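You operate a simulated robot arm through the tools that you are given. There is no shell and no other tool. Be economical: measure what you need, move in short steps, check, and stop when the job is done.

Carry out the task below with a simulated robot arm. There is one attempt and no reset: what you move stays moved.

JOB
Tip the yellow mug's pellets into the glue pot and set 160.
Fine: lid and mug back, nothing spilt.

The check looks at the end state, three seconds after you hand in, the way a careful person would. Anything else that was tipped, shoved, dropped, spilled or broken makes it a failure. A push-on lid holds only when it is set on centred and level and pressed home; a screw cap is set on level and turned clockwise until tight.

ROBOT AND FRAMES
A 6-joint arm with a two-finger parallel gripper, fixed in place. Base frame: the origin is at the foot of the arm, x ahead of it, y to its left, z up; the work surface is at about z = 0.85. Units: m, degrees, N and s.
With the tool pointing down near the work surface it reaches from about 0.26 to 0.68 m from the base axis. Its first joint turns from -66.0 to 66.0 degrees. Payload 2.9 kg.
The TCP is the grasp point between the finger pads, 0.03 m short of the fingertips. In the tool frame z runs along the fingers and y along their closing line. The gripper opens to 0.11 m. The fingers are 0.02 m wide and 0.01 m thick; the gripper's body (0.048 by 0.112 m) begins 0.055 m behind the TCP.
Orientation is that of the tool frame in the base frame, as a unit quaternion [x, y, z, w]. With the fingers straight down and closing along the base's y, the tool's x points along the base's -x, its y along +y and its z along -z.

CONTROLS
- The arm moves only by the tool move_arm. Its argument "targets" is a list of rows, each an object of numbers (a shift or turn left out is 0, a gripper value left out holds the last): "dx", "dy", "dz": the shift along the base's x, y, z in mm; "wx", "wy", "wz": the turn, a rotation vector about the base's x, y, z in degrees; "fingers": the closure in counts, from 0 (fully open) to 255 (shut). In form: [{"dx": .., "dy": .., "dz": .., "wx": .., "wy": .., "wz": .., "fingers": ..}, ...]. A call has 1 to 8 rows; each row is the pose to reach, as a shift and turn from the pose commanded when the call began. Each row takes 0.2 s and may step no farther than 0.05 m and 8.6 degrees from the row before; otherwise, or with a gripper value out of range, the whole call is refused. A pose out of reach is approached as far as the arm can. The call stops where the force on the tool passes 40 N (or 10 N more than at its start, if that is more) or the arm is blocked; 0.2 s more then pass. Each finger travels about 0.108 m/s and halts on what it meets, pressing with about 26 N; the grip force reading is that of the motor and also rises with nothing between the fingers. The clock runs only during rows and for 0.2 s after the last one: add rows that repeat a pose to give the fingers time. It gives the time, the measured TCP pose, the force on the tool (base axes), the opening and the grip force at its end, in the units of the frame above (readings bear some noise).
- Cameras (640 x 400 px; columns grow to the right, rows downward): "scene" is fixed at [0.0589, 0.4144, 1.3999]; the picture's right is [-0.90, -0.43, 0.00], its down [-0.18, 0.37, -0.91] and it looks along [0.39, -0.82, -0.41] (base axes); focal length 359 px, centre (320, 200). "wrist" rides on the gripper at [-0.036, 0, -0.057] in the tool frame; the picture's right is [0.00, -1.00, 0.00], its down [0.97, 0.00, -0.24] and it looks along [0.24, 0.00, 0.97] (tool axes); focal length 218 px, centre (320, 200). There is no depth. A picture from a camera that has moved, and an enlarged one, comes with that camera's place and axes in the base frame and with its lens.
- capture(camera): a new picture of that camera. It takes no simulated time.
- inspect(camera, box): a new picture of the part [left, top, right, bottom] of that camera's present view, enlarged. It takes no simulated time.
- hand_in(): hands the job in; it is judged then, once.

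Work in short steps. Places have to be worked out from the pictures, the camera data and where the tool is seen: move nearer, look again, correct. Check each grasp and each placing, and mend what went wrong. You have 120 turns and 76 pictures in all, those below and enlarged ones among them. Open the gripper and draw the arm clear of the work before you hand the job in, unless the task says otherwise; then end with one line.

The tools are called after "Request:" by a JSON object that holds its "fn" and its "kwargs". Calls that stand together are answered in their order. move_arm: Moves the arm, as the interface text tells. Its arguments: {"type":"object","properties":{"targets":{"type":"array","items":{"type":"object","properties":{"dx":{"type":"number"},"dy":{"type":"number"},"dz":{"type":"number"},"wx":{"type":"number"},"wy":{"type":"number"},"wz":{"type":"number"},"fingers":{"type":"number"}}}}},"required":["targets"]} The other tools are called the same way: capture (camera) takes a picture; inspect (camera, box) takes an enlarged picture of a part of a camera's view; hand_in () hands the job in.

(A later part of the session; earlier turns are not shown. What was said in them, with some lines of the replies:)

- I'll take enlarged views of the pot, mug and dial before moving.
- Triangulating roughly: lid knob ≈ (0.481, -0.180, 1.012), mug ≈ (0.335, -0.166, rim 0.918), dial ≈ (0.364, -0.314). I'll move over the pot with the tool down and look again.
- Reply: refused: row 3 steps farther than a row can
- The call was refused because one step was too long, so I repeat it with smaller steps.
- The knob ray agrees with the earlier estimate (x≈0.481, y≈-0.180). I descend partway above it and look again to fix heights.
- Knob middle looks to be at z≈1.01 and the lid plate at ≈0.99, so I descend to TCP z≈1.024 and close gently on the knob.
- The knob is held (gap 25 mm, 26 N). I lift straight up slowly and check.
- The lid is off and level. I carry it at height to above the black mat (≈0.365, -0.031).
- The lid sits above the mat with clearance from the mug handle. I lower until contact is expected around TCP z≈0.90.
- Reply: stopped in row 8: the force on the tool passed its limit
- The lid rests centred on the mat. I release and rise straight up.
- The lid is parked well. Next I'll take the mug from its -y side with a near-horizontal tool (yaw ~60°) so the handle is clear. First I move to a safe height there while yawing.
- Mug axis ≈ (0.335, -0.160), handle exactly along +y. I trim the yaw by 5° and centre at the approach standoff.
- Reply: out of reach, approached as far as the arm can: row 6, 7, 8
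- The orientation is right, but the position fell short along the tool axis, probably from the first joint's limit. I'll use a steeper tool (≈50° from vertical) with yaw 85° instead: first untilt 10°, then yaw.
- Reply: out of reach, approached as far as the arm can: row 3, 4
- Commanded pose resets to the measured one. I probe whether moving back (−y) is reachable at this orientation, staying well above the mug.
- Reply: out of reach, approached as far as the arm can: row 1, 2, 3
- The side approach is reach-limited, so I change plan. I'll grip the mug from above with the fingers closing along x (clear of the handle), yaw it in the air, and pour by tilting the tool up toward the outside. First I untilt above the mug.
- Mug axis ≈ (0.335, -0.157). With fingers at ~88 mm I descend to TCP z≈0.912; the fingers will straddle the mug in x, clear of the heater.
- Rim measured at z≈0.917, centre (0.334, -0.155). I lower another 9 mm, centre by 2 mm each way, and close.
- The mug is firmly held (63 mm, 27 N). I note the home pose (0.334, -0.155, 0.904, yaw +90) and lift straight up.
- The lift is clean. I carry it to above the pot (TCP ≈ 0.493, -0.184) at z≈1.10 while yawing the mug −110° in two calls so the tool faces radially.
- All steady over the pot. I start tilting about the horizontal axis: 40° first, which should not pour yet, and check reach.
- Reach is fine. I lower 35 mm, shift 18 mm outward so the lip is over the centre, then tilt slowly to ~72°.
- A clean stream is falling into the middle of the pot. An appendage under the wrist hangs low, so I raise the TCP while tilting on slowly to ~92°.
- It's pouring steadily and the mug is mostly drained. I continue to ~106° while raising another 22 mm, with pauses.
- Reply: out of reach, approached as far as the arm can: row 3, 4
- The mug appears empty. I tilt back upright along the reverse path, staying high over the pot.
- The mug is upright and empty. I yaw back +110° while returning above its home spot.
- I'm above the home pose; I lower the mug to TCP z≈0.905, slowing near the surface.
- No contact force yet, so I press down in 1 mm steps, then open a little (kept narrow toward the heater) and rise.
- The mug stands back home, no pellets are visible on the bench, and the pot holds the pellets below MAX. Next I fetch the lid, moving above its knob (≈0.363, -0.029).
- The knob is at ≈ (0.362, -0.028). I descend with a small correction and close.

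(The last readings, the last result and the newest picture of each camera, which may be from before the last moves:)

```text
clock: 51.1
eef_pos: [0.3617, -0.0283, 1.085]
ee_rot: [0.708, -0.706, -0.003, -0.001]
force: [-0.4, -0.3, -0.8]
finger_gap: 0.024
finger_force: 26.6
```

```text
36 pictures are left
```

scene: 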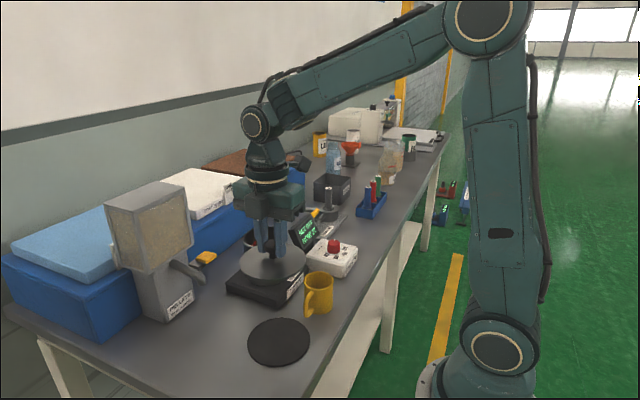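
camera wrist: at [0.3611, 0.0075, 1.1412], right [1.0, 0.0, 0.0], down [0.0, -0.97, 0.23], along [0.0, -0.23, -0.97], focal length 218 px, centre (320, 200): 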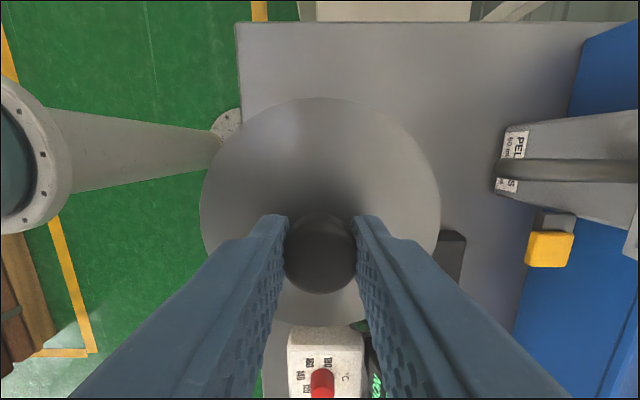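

The lid is held level. I carry it over the pot (0.4805, -0.180).

Request:
{"fn": "move_arm", "kwargs": {"targets": [{"dx": 20, "dy": -26}, {"dx": 42, "dy": -54}, {"dx": 64, "dy": -82}, {"dx": 86, "dy": -110}, {"dx": 104, "dy": -134}, {"dx": 118.5, "dy": -152}, {"dx": 118.5, "dy": -152, "dz": -15}, {"dx": 118.5, "dy": -152, "dz": -30}]}}

Request:
{"fn": "inspect", "kwargs": {"camera": "scene", "box": [210, 190, 330, 310]}}

Request:
{"fn": "capture", "kwargs": {"camera": "wrist"}}

```text
clock: 52.9
eef_pos: [0.4797, -0.1797, 1.0551]
ee_rot: [0.708, -0.706, -0.003, -0.002]
force: [-0.2, 0.8, -2.1]
finger_gap: 0.0242
finger_force: 26.0
```

```text
3.33 times, centred on (270, 250) of scene
camera zoom: at [0.0589, 0.4143, 1.3999], right [-0.9, -0.43, 0.0], down [-0.18, 0.37, -0.91], along [0.39, -0.82, -0.41], focal length 1196 px, centre (487, 33)
```

zoom: 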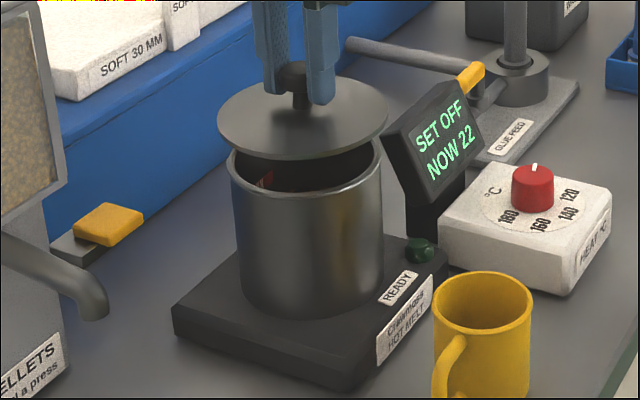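

```text
34 pictures are left
camera wrist: at [0.4799, -0.1444, 1.1116], right [1.0, 0.0, 0.0], down [0.0, -0.97, 0.23], along [0.0, -0.23, -0.97], focal length 218 px, centre (320, 200)
```

wrist: 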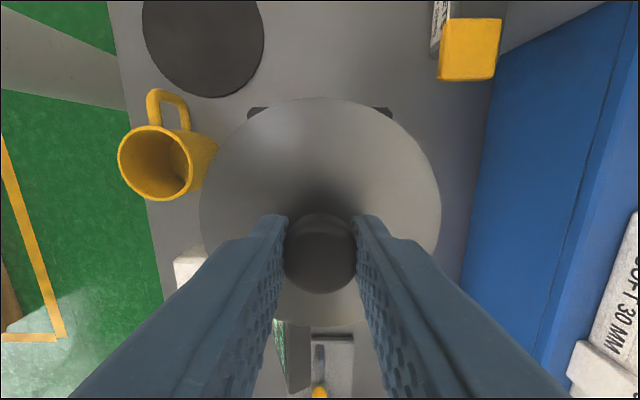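

The lid lines up with the pot to about 1 mm. I lower slowly to the expected seat at TCP z≈1.028.

Request:
{"fn": "move_arm", "kwargs": {"targets": [{"dz": -12}, {"dz": -18}, {"dz": -21}, {"dz": -24}, {"dz": -26}, {"dz": -28}, {"dz": -29}]}}

Request:
{"fn": "inspect", "kwargs": {"camera": "scene", "box": [210, 190, 330, 310]}}

```text
clock: 54.5
eef_pos: [0.48, -0.1803, 1.0265]
ee_rot: [0.708, -0.706, -0.003, -0.002]
force: [0.6, -0.9, -0.5]
finger_gap: 0.0242
finger_force: 26.1
```

```text
3.33 times, centred on (270, 250) of scene
camera zoom: at [0.0589, 0.4144, 1.3999], right [-0.9, -0.43, 0.0], down [-0.18, 0.37, -0.91], along [0.39, -0.82, -0.41], focal length 1196 px, centre (487, 33)
```

zoom: 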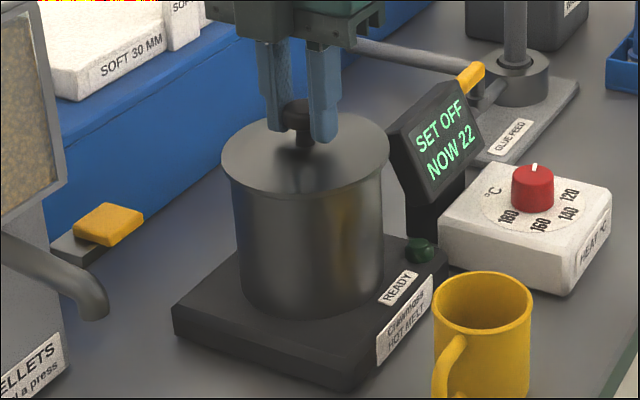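

The lid is right at the rim with no force yet. I push down in 1 mm steps until there is firm resistance.

Request:
{"fn": "move_arm", "kwargs": {"targets": [{"dz": -1}, {"dz": -2}, {"dz": -3}, {"dz": -4}, {"dz": -5}, {"dz": -6}]}}

Request:
{"fn": "inspect", "kwargs": {"camera": "scene", "box": [210, 190, 330, 310]}}

```text
clock: 55.9
eef_pos: [0.4803, -0.181, 1.0237]
ee_rot: [0.707, -0.707, 0.0, -0.003]
force: [-5.5, -0.8, 32.9]
finger_gap: 0.0239
finger_force: 25.8
```

```text
3.33 times, centred on (270, 250) of scene
camera zoom: at [0.0582, 0.4145, 1.3998], right [-0.9, -0.43, 0.0], down [-0.18, 0.37, -0.91], along [0.39, -0.82, -0.41], focal length 1196 px, centre (487, 33)
```

zoom: 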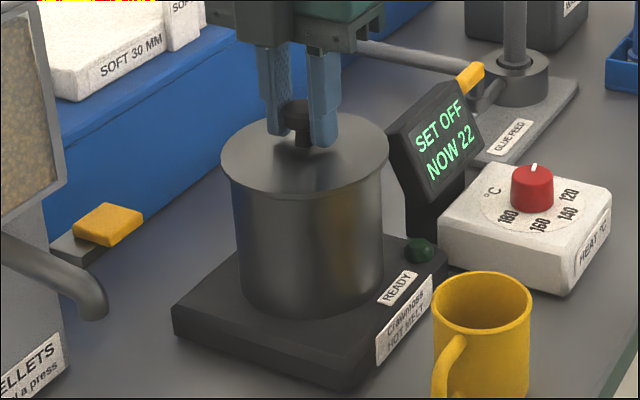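

A firm 33 N is reached with the lid flat on the rim. I relax, open the fingers and rise.

Request:
{"fn": "move_arm", "kwargs": {"targets": [{"dz": 3}, {"dz": 4, "fingers": 200}, {"dz": 4, "fingers": 150}, {"dz": 4, "fingers": 100}, {"dz": 4, "fingers": 80}, {"dz": 30, "fingers": 80}, {"dz": 75}, {"dz": 120}]}}

Request:
{"fn": "inspect", "kwargs": {"camera": "scene", "box": [210, 190, 330, 310]}}

Request:
{"fn": "capture", "kwargs": {"camera": "wrist"}}

```text
clock: 57.7
eef_pos: [0.4784, -0.1804, 1.1421]
ee_rot: [0.708, -0.706, -0.004, -0.002]
force: [-0.3, 0.5, 0.0]
finger_gap: 0.0756
finger_force: 0.2
```

```text
3.33 times, centred on (270, 250) of scene
camera zoom: at [0.0589, 0.4144, 1.3999], right [-0.9, -0.43, 0.0], down [-0.18, 0.37, -0.91], along [0.39, -0.82, -0.41], focal length 1196 px, centre (487, 33)
```

zoom: 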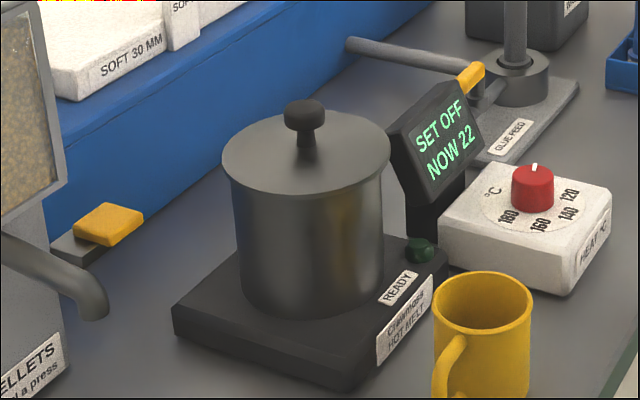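

```text
30 pictures are left
camera wrist: at [0.4786, -0.1448, 1.1983], right [1.0, 0.0, 0.0], down [0.0, -0.97, 0.23], along [0.0, -0.23, -0.97], focal length 218 px, centre (320, 200)
```

wrist: 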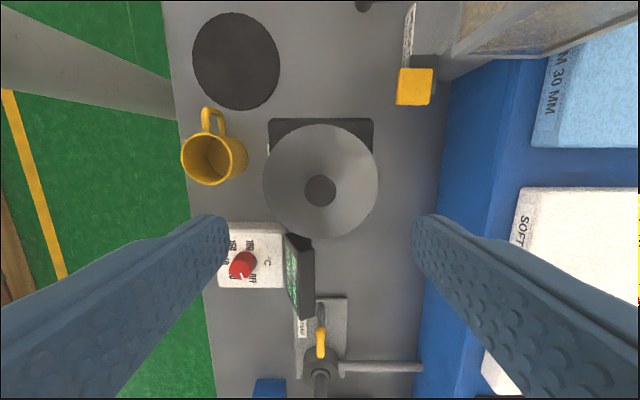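

The lid is level and centred. Next is the dial: I move above the red knob at z≈1.05, keeping yaw +90 (fingers close along x) so I can turn clockwise far.

Request:
{"fn": "move_arm", "kwargs": {"targets": [{"dx": -25, "dy": -28}, {"dx": -50, "dy": -56}, {"dx": -75, "dy": -84}, {"dx": -100, "dy": -112}, {"dx": -115, "dy": -134}, {"dx": -115, "dy": -134, "dz": -45}, {"dx": -115, "dy": -134, "dz": -90}, {"dx": -115, "dy": -134, "dz": -90}]}}

Request:
{"fn": "capture", "kwargs": {"camera": "wrist"}}

```text
clock: 59.5
eef_pos: [0.3656, -0.314, 1.0507]
ee_rot: [0.708, -0.706, -0.002, -0.002]
force: [0.0, -0.5, 0.2]
finger_gap: 0.0755
finger_force: 0.0
```

```text
29 pictures are left
camera wrist: at [0.3651, -0.2787, 1.1071], right [1.0, 0.0, 0.0], down [0.0, -0.97, 0.23], along [0.0, -0.23, -0.97], focal length 218 px, centre (320, 200)
```

wrist: 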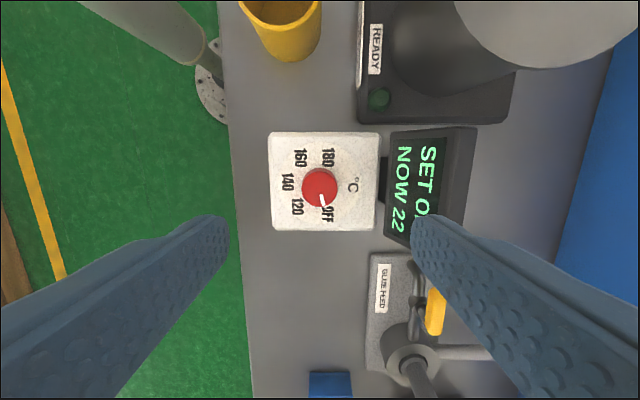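

The knob is at ≈ (0.365, -0.3115). I enlarge the dial to measure pointer and label angles precisely.

Request:
{"fn": "inspect", "kwargs": {"camera": "wrist", "box": [260, 125, 390, 240]}}

Request:
{"fn": "inspect", "kwargs": {"camera": "scene", "box": [290, 220, 370, 290]}}

```text
3.48 times, centred on (325, 182) of wrist
camera zoom: at [0.3651, -0.2787, 1.1071], right [1.0, 0.0, 0.0], down [0.0, -0.97, 0.23], along [0.0, -0.23, -0.97], focal length 759 px, centre (303, 261)
```

zoom: 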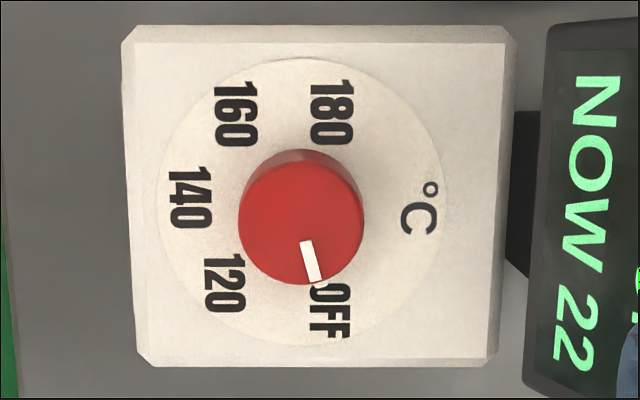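

```text
5.71 times, centred on (330, 255) of scene
camera zoom: at [0.0589, 0.4144, 1.3999], right [-0.9, -0.43, 0.0], down [-0.18, 0.37, -0.91], along [0.39, -0.82, -0.41], focal length 2050 px, centre (263, -114)
```

zoom: 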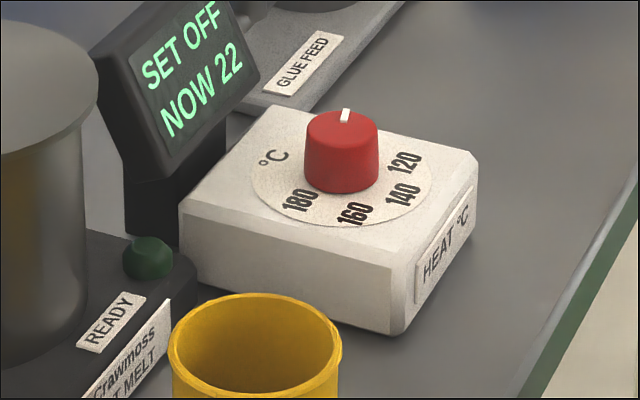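

Stops are about 52.5° apart, so 160 is about 158° clockwise from OFF. Knob top is z≈0.925 and the box top ≈0.897; I descend to TCP z≈0.934 and grip.

Request:
{"fn": "move_arm", "kwargs": {"targets": [{"dy": 2.5, "dz": -40, "fingers": 115}, {"dy": 2.5, "dz": -80, "fingers": 115}, {"dy": 2.5, "dz": -105, "fingers": 115}, {"dy": 2.5, "dz": -116, "fingers": 115}, {"dy": 2.5, "dz": -116, "fingers": 160}, {"dy": 2.5, "dz": -116, "fingers": 255}, {"dy": 2.5, "dz": -116, "fingers": 255}, {"dy": 2.5, "dz": -116, "fingers": 255}]}}

Request:
{"fn": "capture", "kwargs": {"camera": "wrist"}}

```text
clock: 61.3
eef_pos: [0.3649, -0.3123, 0.9346]
ee_rot: [0.708, -0.706, -0.003, -0.003]
force: [4.1, -1.3, -6.0]
finger_gap: 0.0328
finger_force: 44.5
```

```text
26 pictures are left
camera wrist: at [0.3646, -0.2763, 0.9907], right [1.0, 0.0, 0.0], down [0.0, -0.97, 0.23], along [0.0, -0.23, -0.97], focal length 218 px, centre (320, 200)
```

wrist: 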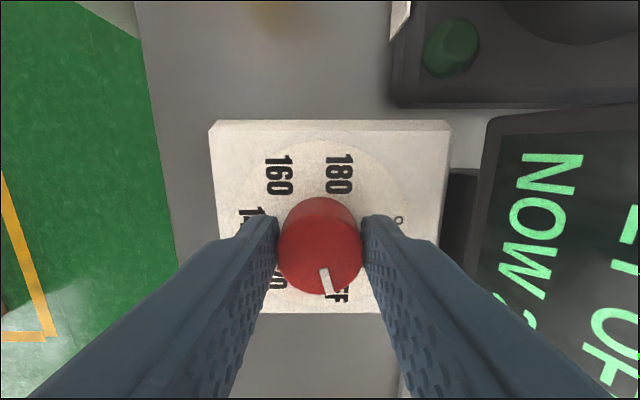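

The knob is gripped (33 mm). I turn clockwise −64° and check the display.

Request:
{"fn": "move_arm", "kwargs": {"targets": [{"wz": -8}, {"wz": -16}, {"wz": -24}, {"wz": -32}, {"wz": -40}, {"wz": -48}, {"wz": -56}, {"wz": -64}]}}

Request:
{"fn": "inspect", "kwargs": {"camera": "scene", "box": [270, 200, 370, 290]}}

Request:
{"fn": "capture", "kwargs": {"camera": "wrist"}}

```text
clock: 63.1
eef_pos: [0.367, -0.3134, 0.9345]
ee_rot: [-0.224, 0.975, -0.002, 0.005]
force: [24.1, -13.7, -14.7]
finger_gap: 0.0326
finger_force: 45.2
```

```text
4.44 times, centred on (320, 245) of scene
camera zoom: at [0.0597, 0.4139, 1.4], right [-0.9, -0.43, 0.0], down [-0.18, 0.37, -0.91], along [0.39, -0.82, -0.41], focal length 1594 px, centre (320, 0)
```

zoom: 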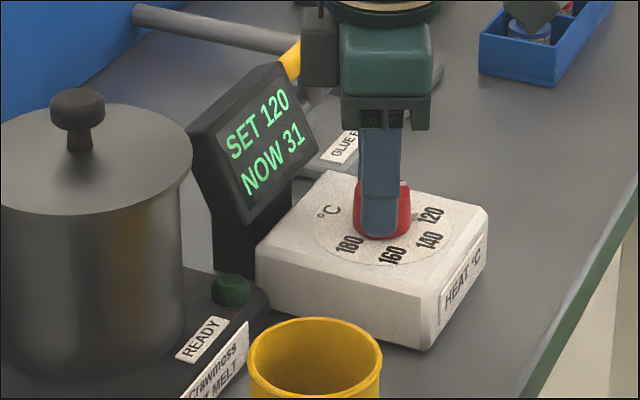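

```text
24 pictures are left
camera wrist: at [0.3984, -0.2974, 0.991], right [0.44, -0.9, 0.01], down [-0.88, -0.42, 0.23], along [-0.21, -0.11, -0.97], focal length 218 px, centre (320, 200)
```

wrist: 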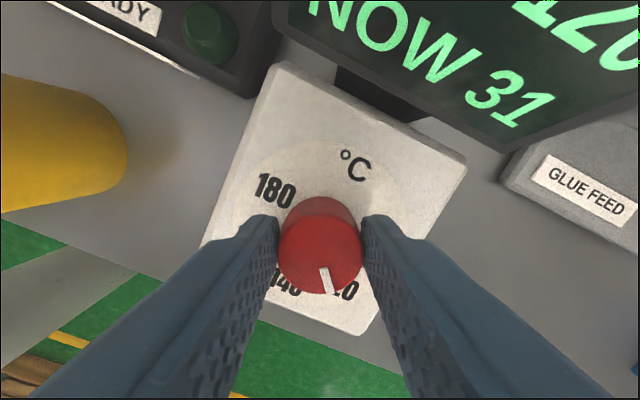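

SET now reads 120 and turning works; a side load of (24, −14) N shows a slight axis offset. I shift +2/−1.5 mm to relieve it and turn another −56°.

Request:
{"fn": "move_arm", "kwargs": {"targets": [{"dx": 2, "dy": -1.5}, {"dx": 2, "dy": -1.5, "wz": -8}, {"dx": 2, "dy": -1.5, "wz": -16}, {"dx": 2, "dy": -1.5, "wz": -24}, {"dx": 2, "dy": -1.5, "wz": -32}, {"dx": 2, "dy": -1.5, "wz": -40}, {"dx": 2, "dy": -1.5, "wz": -48}, {"dx": 2, "dy": -1.5, "wz": -56}]}}

Request:
{"fn": "inspect", "kwargs": {"camera": "scene", "box": [270, 200, 370, 290]}}

Request:
{"fn": "capture", "kwargs": {"camera": "wrist"}}

```text
clock: 64.9
eef_pos: [0.3681, -0.3164, 0.9344]
ee_rot: [0.262, 0.965, -0.002, 0.004]
force: [6.0, -25.9, -4.6]
finger_gap: 0.0327
finger_force: 45.1
```

```text
4.44 times, centred on (320, 245) of scene
camera zoom: at [0.0591, 0.4136, 1.4001], right [-0.9, -0.43, 0.0], down [-0.18, 0.38, -0.91], along [0.39, -0.82, -0.41], focal length 1594 px, centre (320, 0)
```

zoom: 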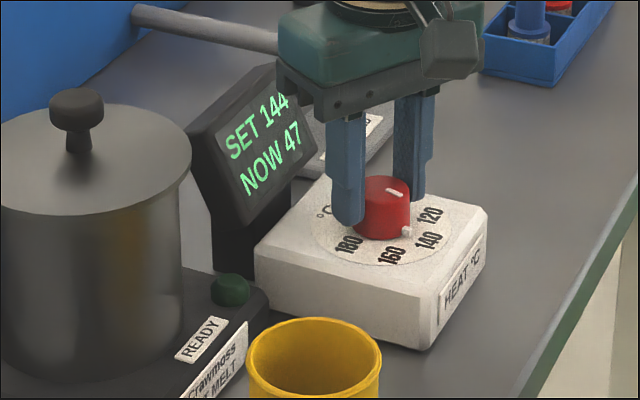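

```text
22 pictures are left
camera wrist: at [0.3973, -0.3335, 0.9911], right [-0.51, -0.86, 0.0], down [-0.84, 0.49, 0.23], along [-0.2, 0.12, -0.97], focal length 218 px, centre (320, 200)
```

wrist: 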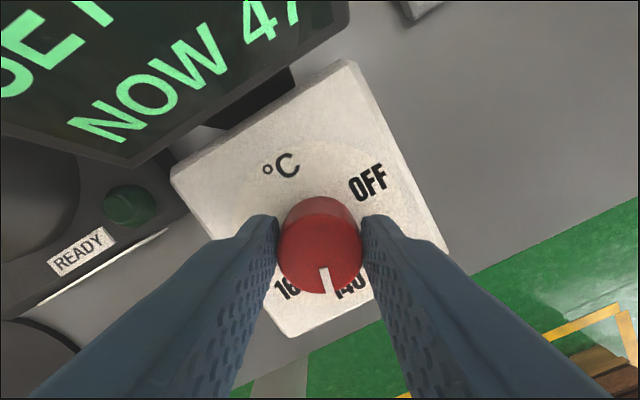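

SET reads 144 and varies continuously, so about 42° more is needed. I relieve the side load (dy −2.5 mm) and turn −40°.

Request:
{"fn": "move_arm", "kwargs": {"targets": [{"dx": 0.5, "dy": -2.5}, {"dx": 0.5, "dy": -2.5, "wz": -8}, {"dx": 0.5, "dy": -2.5, "wz": -16}, {"dx": 0.5, "dy": -2.5, "wz": -24}, {"dx": 0.5, "dy": -2.5, "wz": -32}, {"dx": 0.5, "dy": -2.5, "wz": -40}]}}

Request:
{"fn": "inspect", "kwargs": {"camera": "scene", "box": [270, 200, 370, 290]}}

```text
clock: 66.3
eef_pos: [0.365, -0.3173, 0.9339]
ee_rot: [0.576, 0.817, -0.003, 0.002]
force: [-16.7, -17.5, 15.0]
finger_gap: 0.0327
finger_force: 44.9
```

```text
4.44 times, centred on (320, 245) of scene
camera zoom: at [0.0583, 0.414, 1.4], right [-0.9, -0.43, 0.0], down [-0.18, 0.37, -0.91], along [0.39, -0.82, -0.41], focal length 1594 px, centre (320, 0)
```

zoom: 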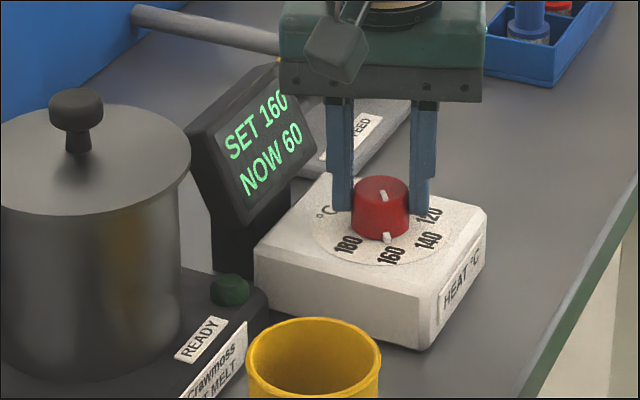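

SET reads 160. I relieve the side load slightly, open the fingers evenly and rise straight up.

Request:
{"fn": "move_arm", "kwargs": {"targets": [{"dx": -1, "dy": -1}, {"dx": -1, "dy": -1, "fingers": 165}, {"dx": -1, "dy": -1, "fingers": 140}, {"dx": -1, "dy": -1, "fingers": 120}, {"dx": -1, "dy": -1, "dz": 20}, {"dx": -1, "dy": -1, "dz": 60}, {"dx": -1, "dy": -1, "dz": 105}, {"dx": -1, "dy": -1, "dz": 150}]}}

Request:
{"fn": "inspect", "kwargs": {"camera": "scene", "box": [270, 200, 370, 290]}}

Request:
{"fn": "capture", "kwargs": {"camera": "wrist"}}

```text
clock: 68.1
eef_pos: [0.3656, -0.3192, 1.0841]
ee_rot: [0.573, 0.82, -0.001, 0.002]
force: [0.0, 0.3, -0.6]
finger_gap: 0.0584
finger_force: 0.1
```

```text
4.44 times, centred on (320, 245) of scene
camera zoom: at [0.0589, 0.4144, 1.3999], right [-0.9, -0.43, 0.0], down [-0.18, 0.37, -0.91], along [0.39, -0.82, -0.41], focal length 1594 px, centre (320, 0)
```

zoom: 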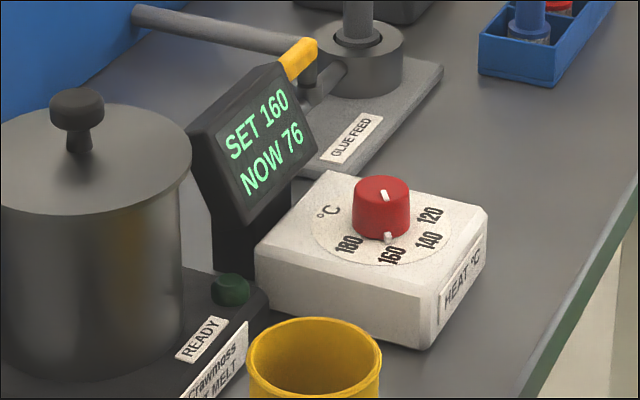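

```text
19 pictures are left
camera wrist: at [0.3777, -0.3521, 1.1406], right [-0.94, -0.34, 0.0], down [-0.33, 0.91, 0.23], along [-0.08, 0.22, -0.97], focal length 218 px, centre (320, 200)
```

wrist: 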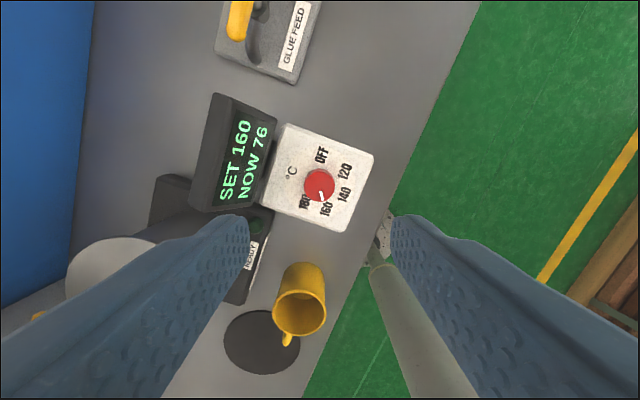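

SET holds at 160. I draw the arm up and clear, then make a final overall check.

Request:
{"fn": "move_arm", "kwargs": {"targets": [{"dz": 45, "fingers": 0}, {"dx": -15, "dz": 90}, {"dx": -30, "dy": 20, "dz": 125}, {"dx": -50, "dy": 40, "dz": 150}, {"dx": -60, "dy": 60, "dz": 180}, {"dx": -60, "dy": 60, "dz": 180}]}}

Request:
{"fn": "capture", "kwargs": {"camera": "scene"}}

Request:
{"fn": "inspect", "kwargs": {"camera": "scene", "box": [200, 190, 380, 370]}}

Request:
{"fn": "capture", "kwargs": {"camera": "wrist"}}

```text
clock: 69.5
eef_pos: [0.3072, -0.2575, 1.266]
ee_rot: [0.573, 0.82, -0.002, 0.002]
force: [0.6, -0.3, -0.2]
finger_gap: 0.11
finger_force: 0.0
```

```text
18 pictures are left
```

scene: 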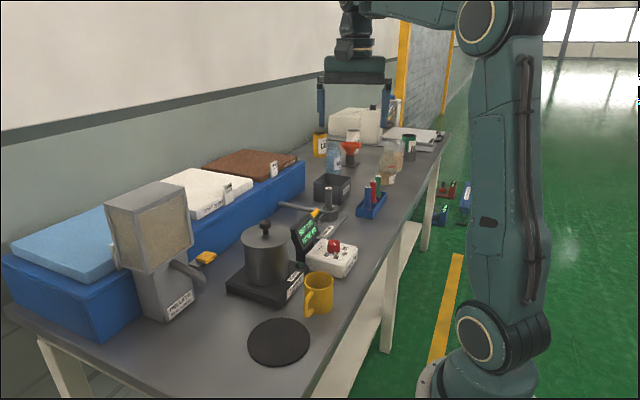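

```text
2.22 times, centred on (290, 280) of scene
camera zoom: at [0.0589, 0.4144, 1.3999], right [-0.9, -0.43, 0.0], down [-0.18, 0.37, -0.91], along [0.39, -0.82, -0.41], focal length 797 px, centre (387, 22)
```

zoom: 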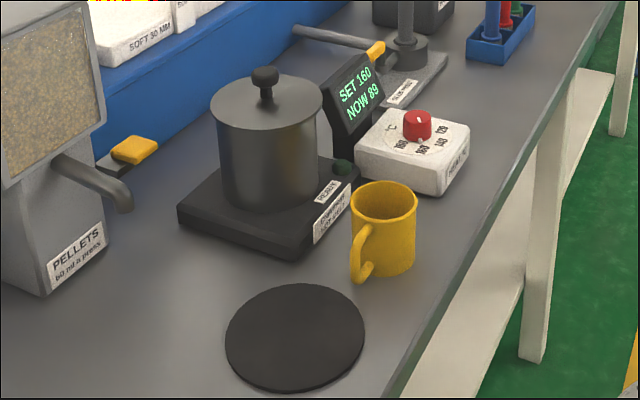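

```text
16 pictures are left
camera wrist: at [0.3178, -0.2911, 1.3215], right [-0.94, -0.34, 0.0], down [-0.33, 0.91, 0.23], along [-0.08, 0.22, -0.97], focal length 218 px, centre (320, 200)
```

wrist: 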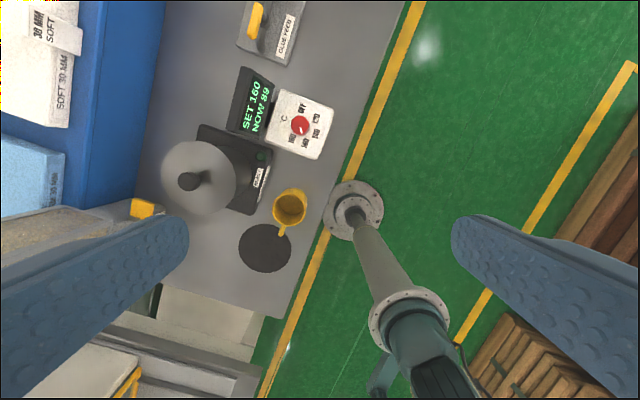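

Everything checks out: lid level on the pot, mug back and empty, SET 160, no spilt pellets in view, arm clear and gripper open. I hand in.

Request:
{"fn": "hand_in", "kwargs": {}}

```text
The job is handed in.
```

The mug's pellets are in the glue pot, the lid and the empty mug are back in place, the heater display reads SET 160, and the last pictures showed no spilt pellets.
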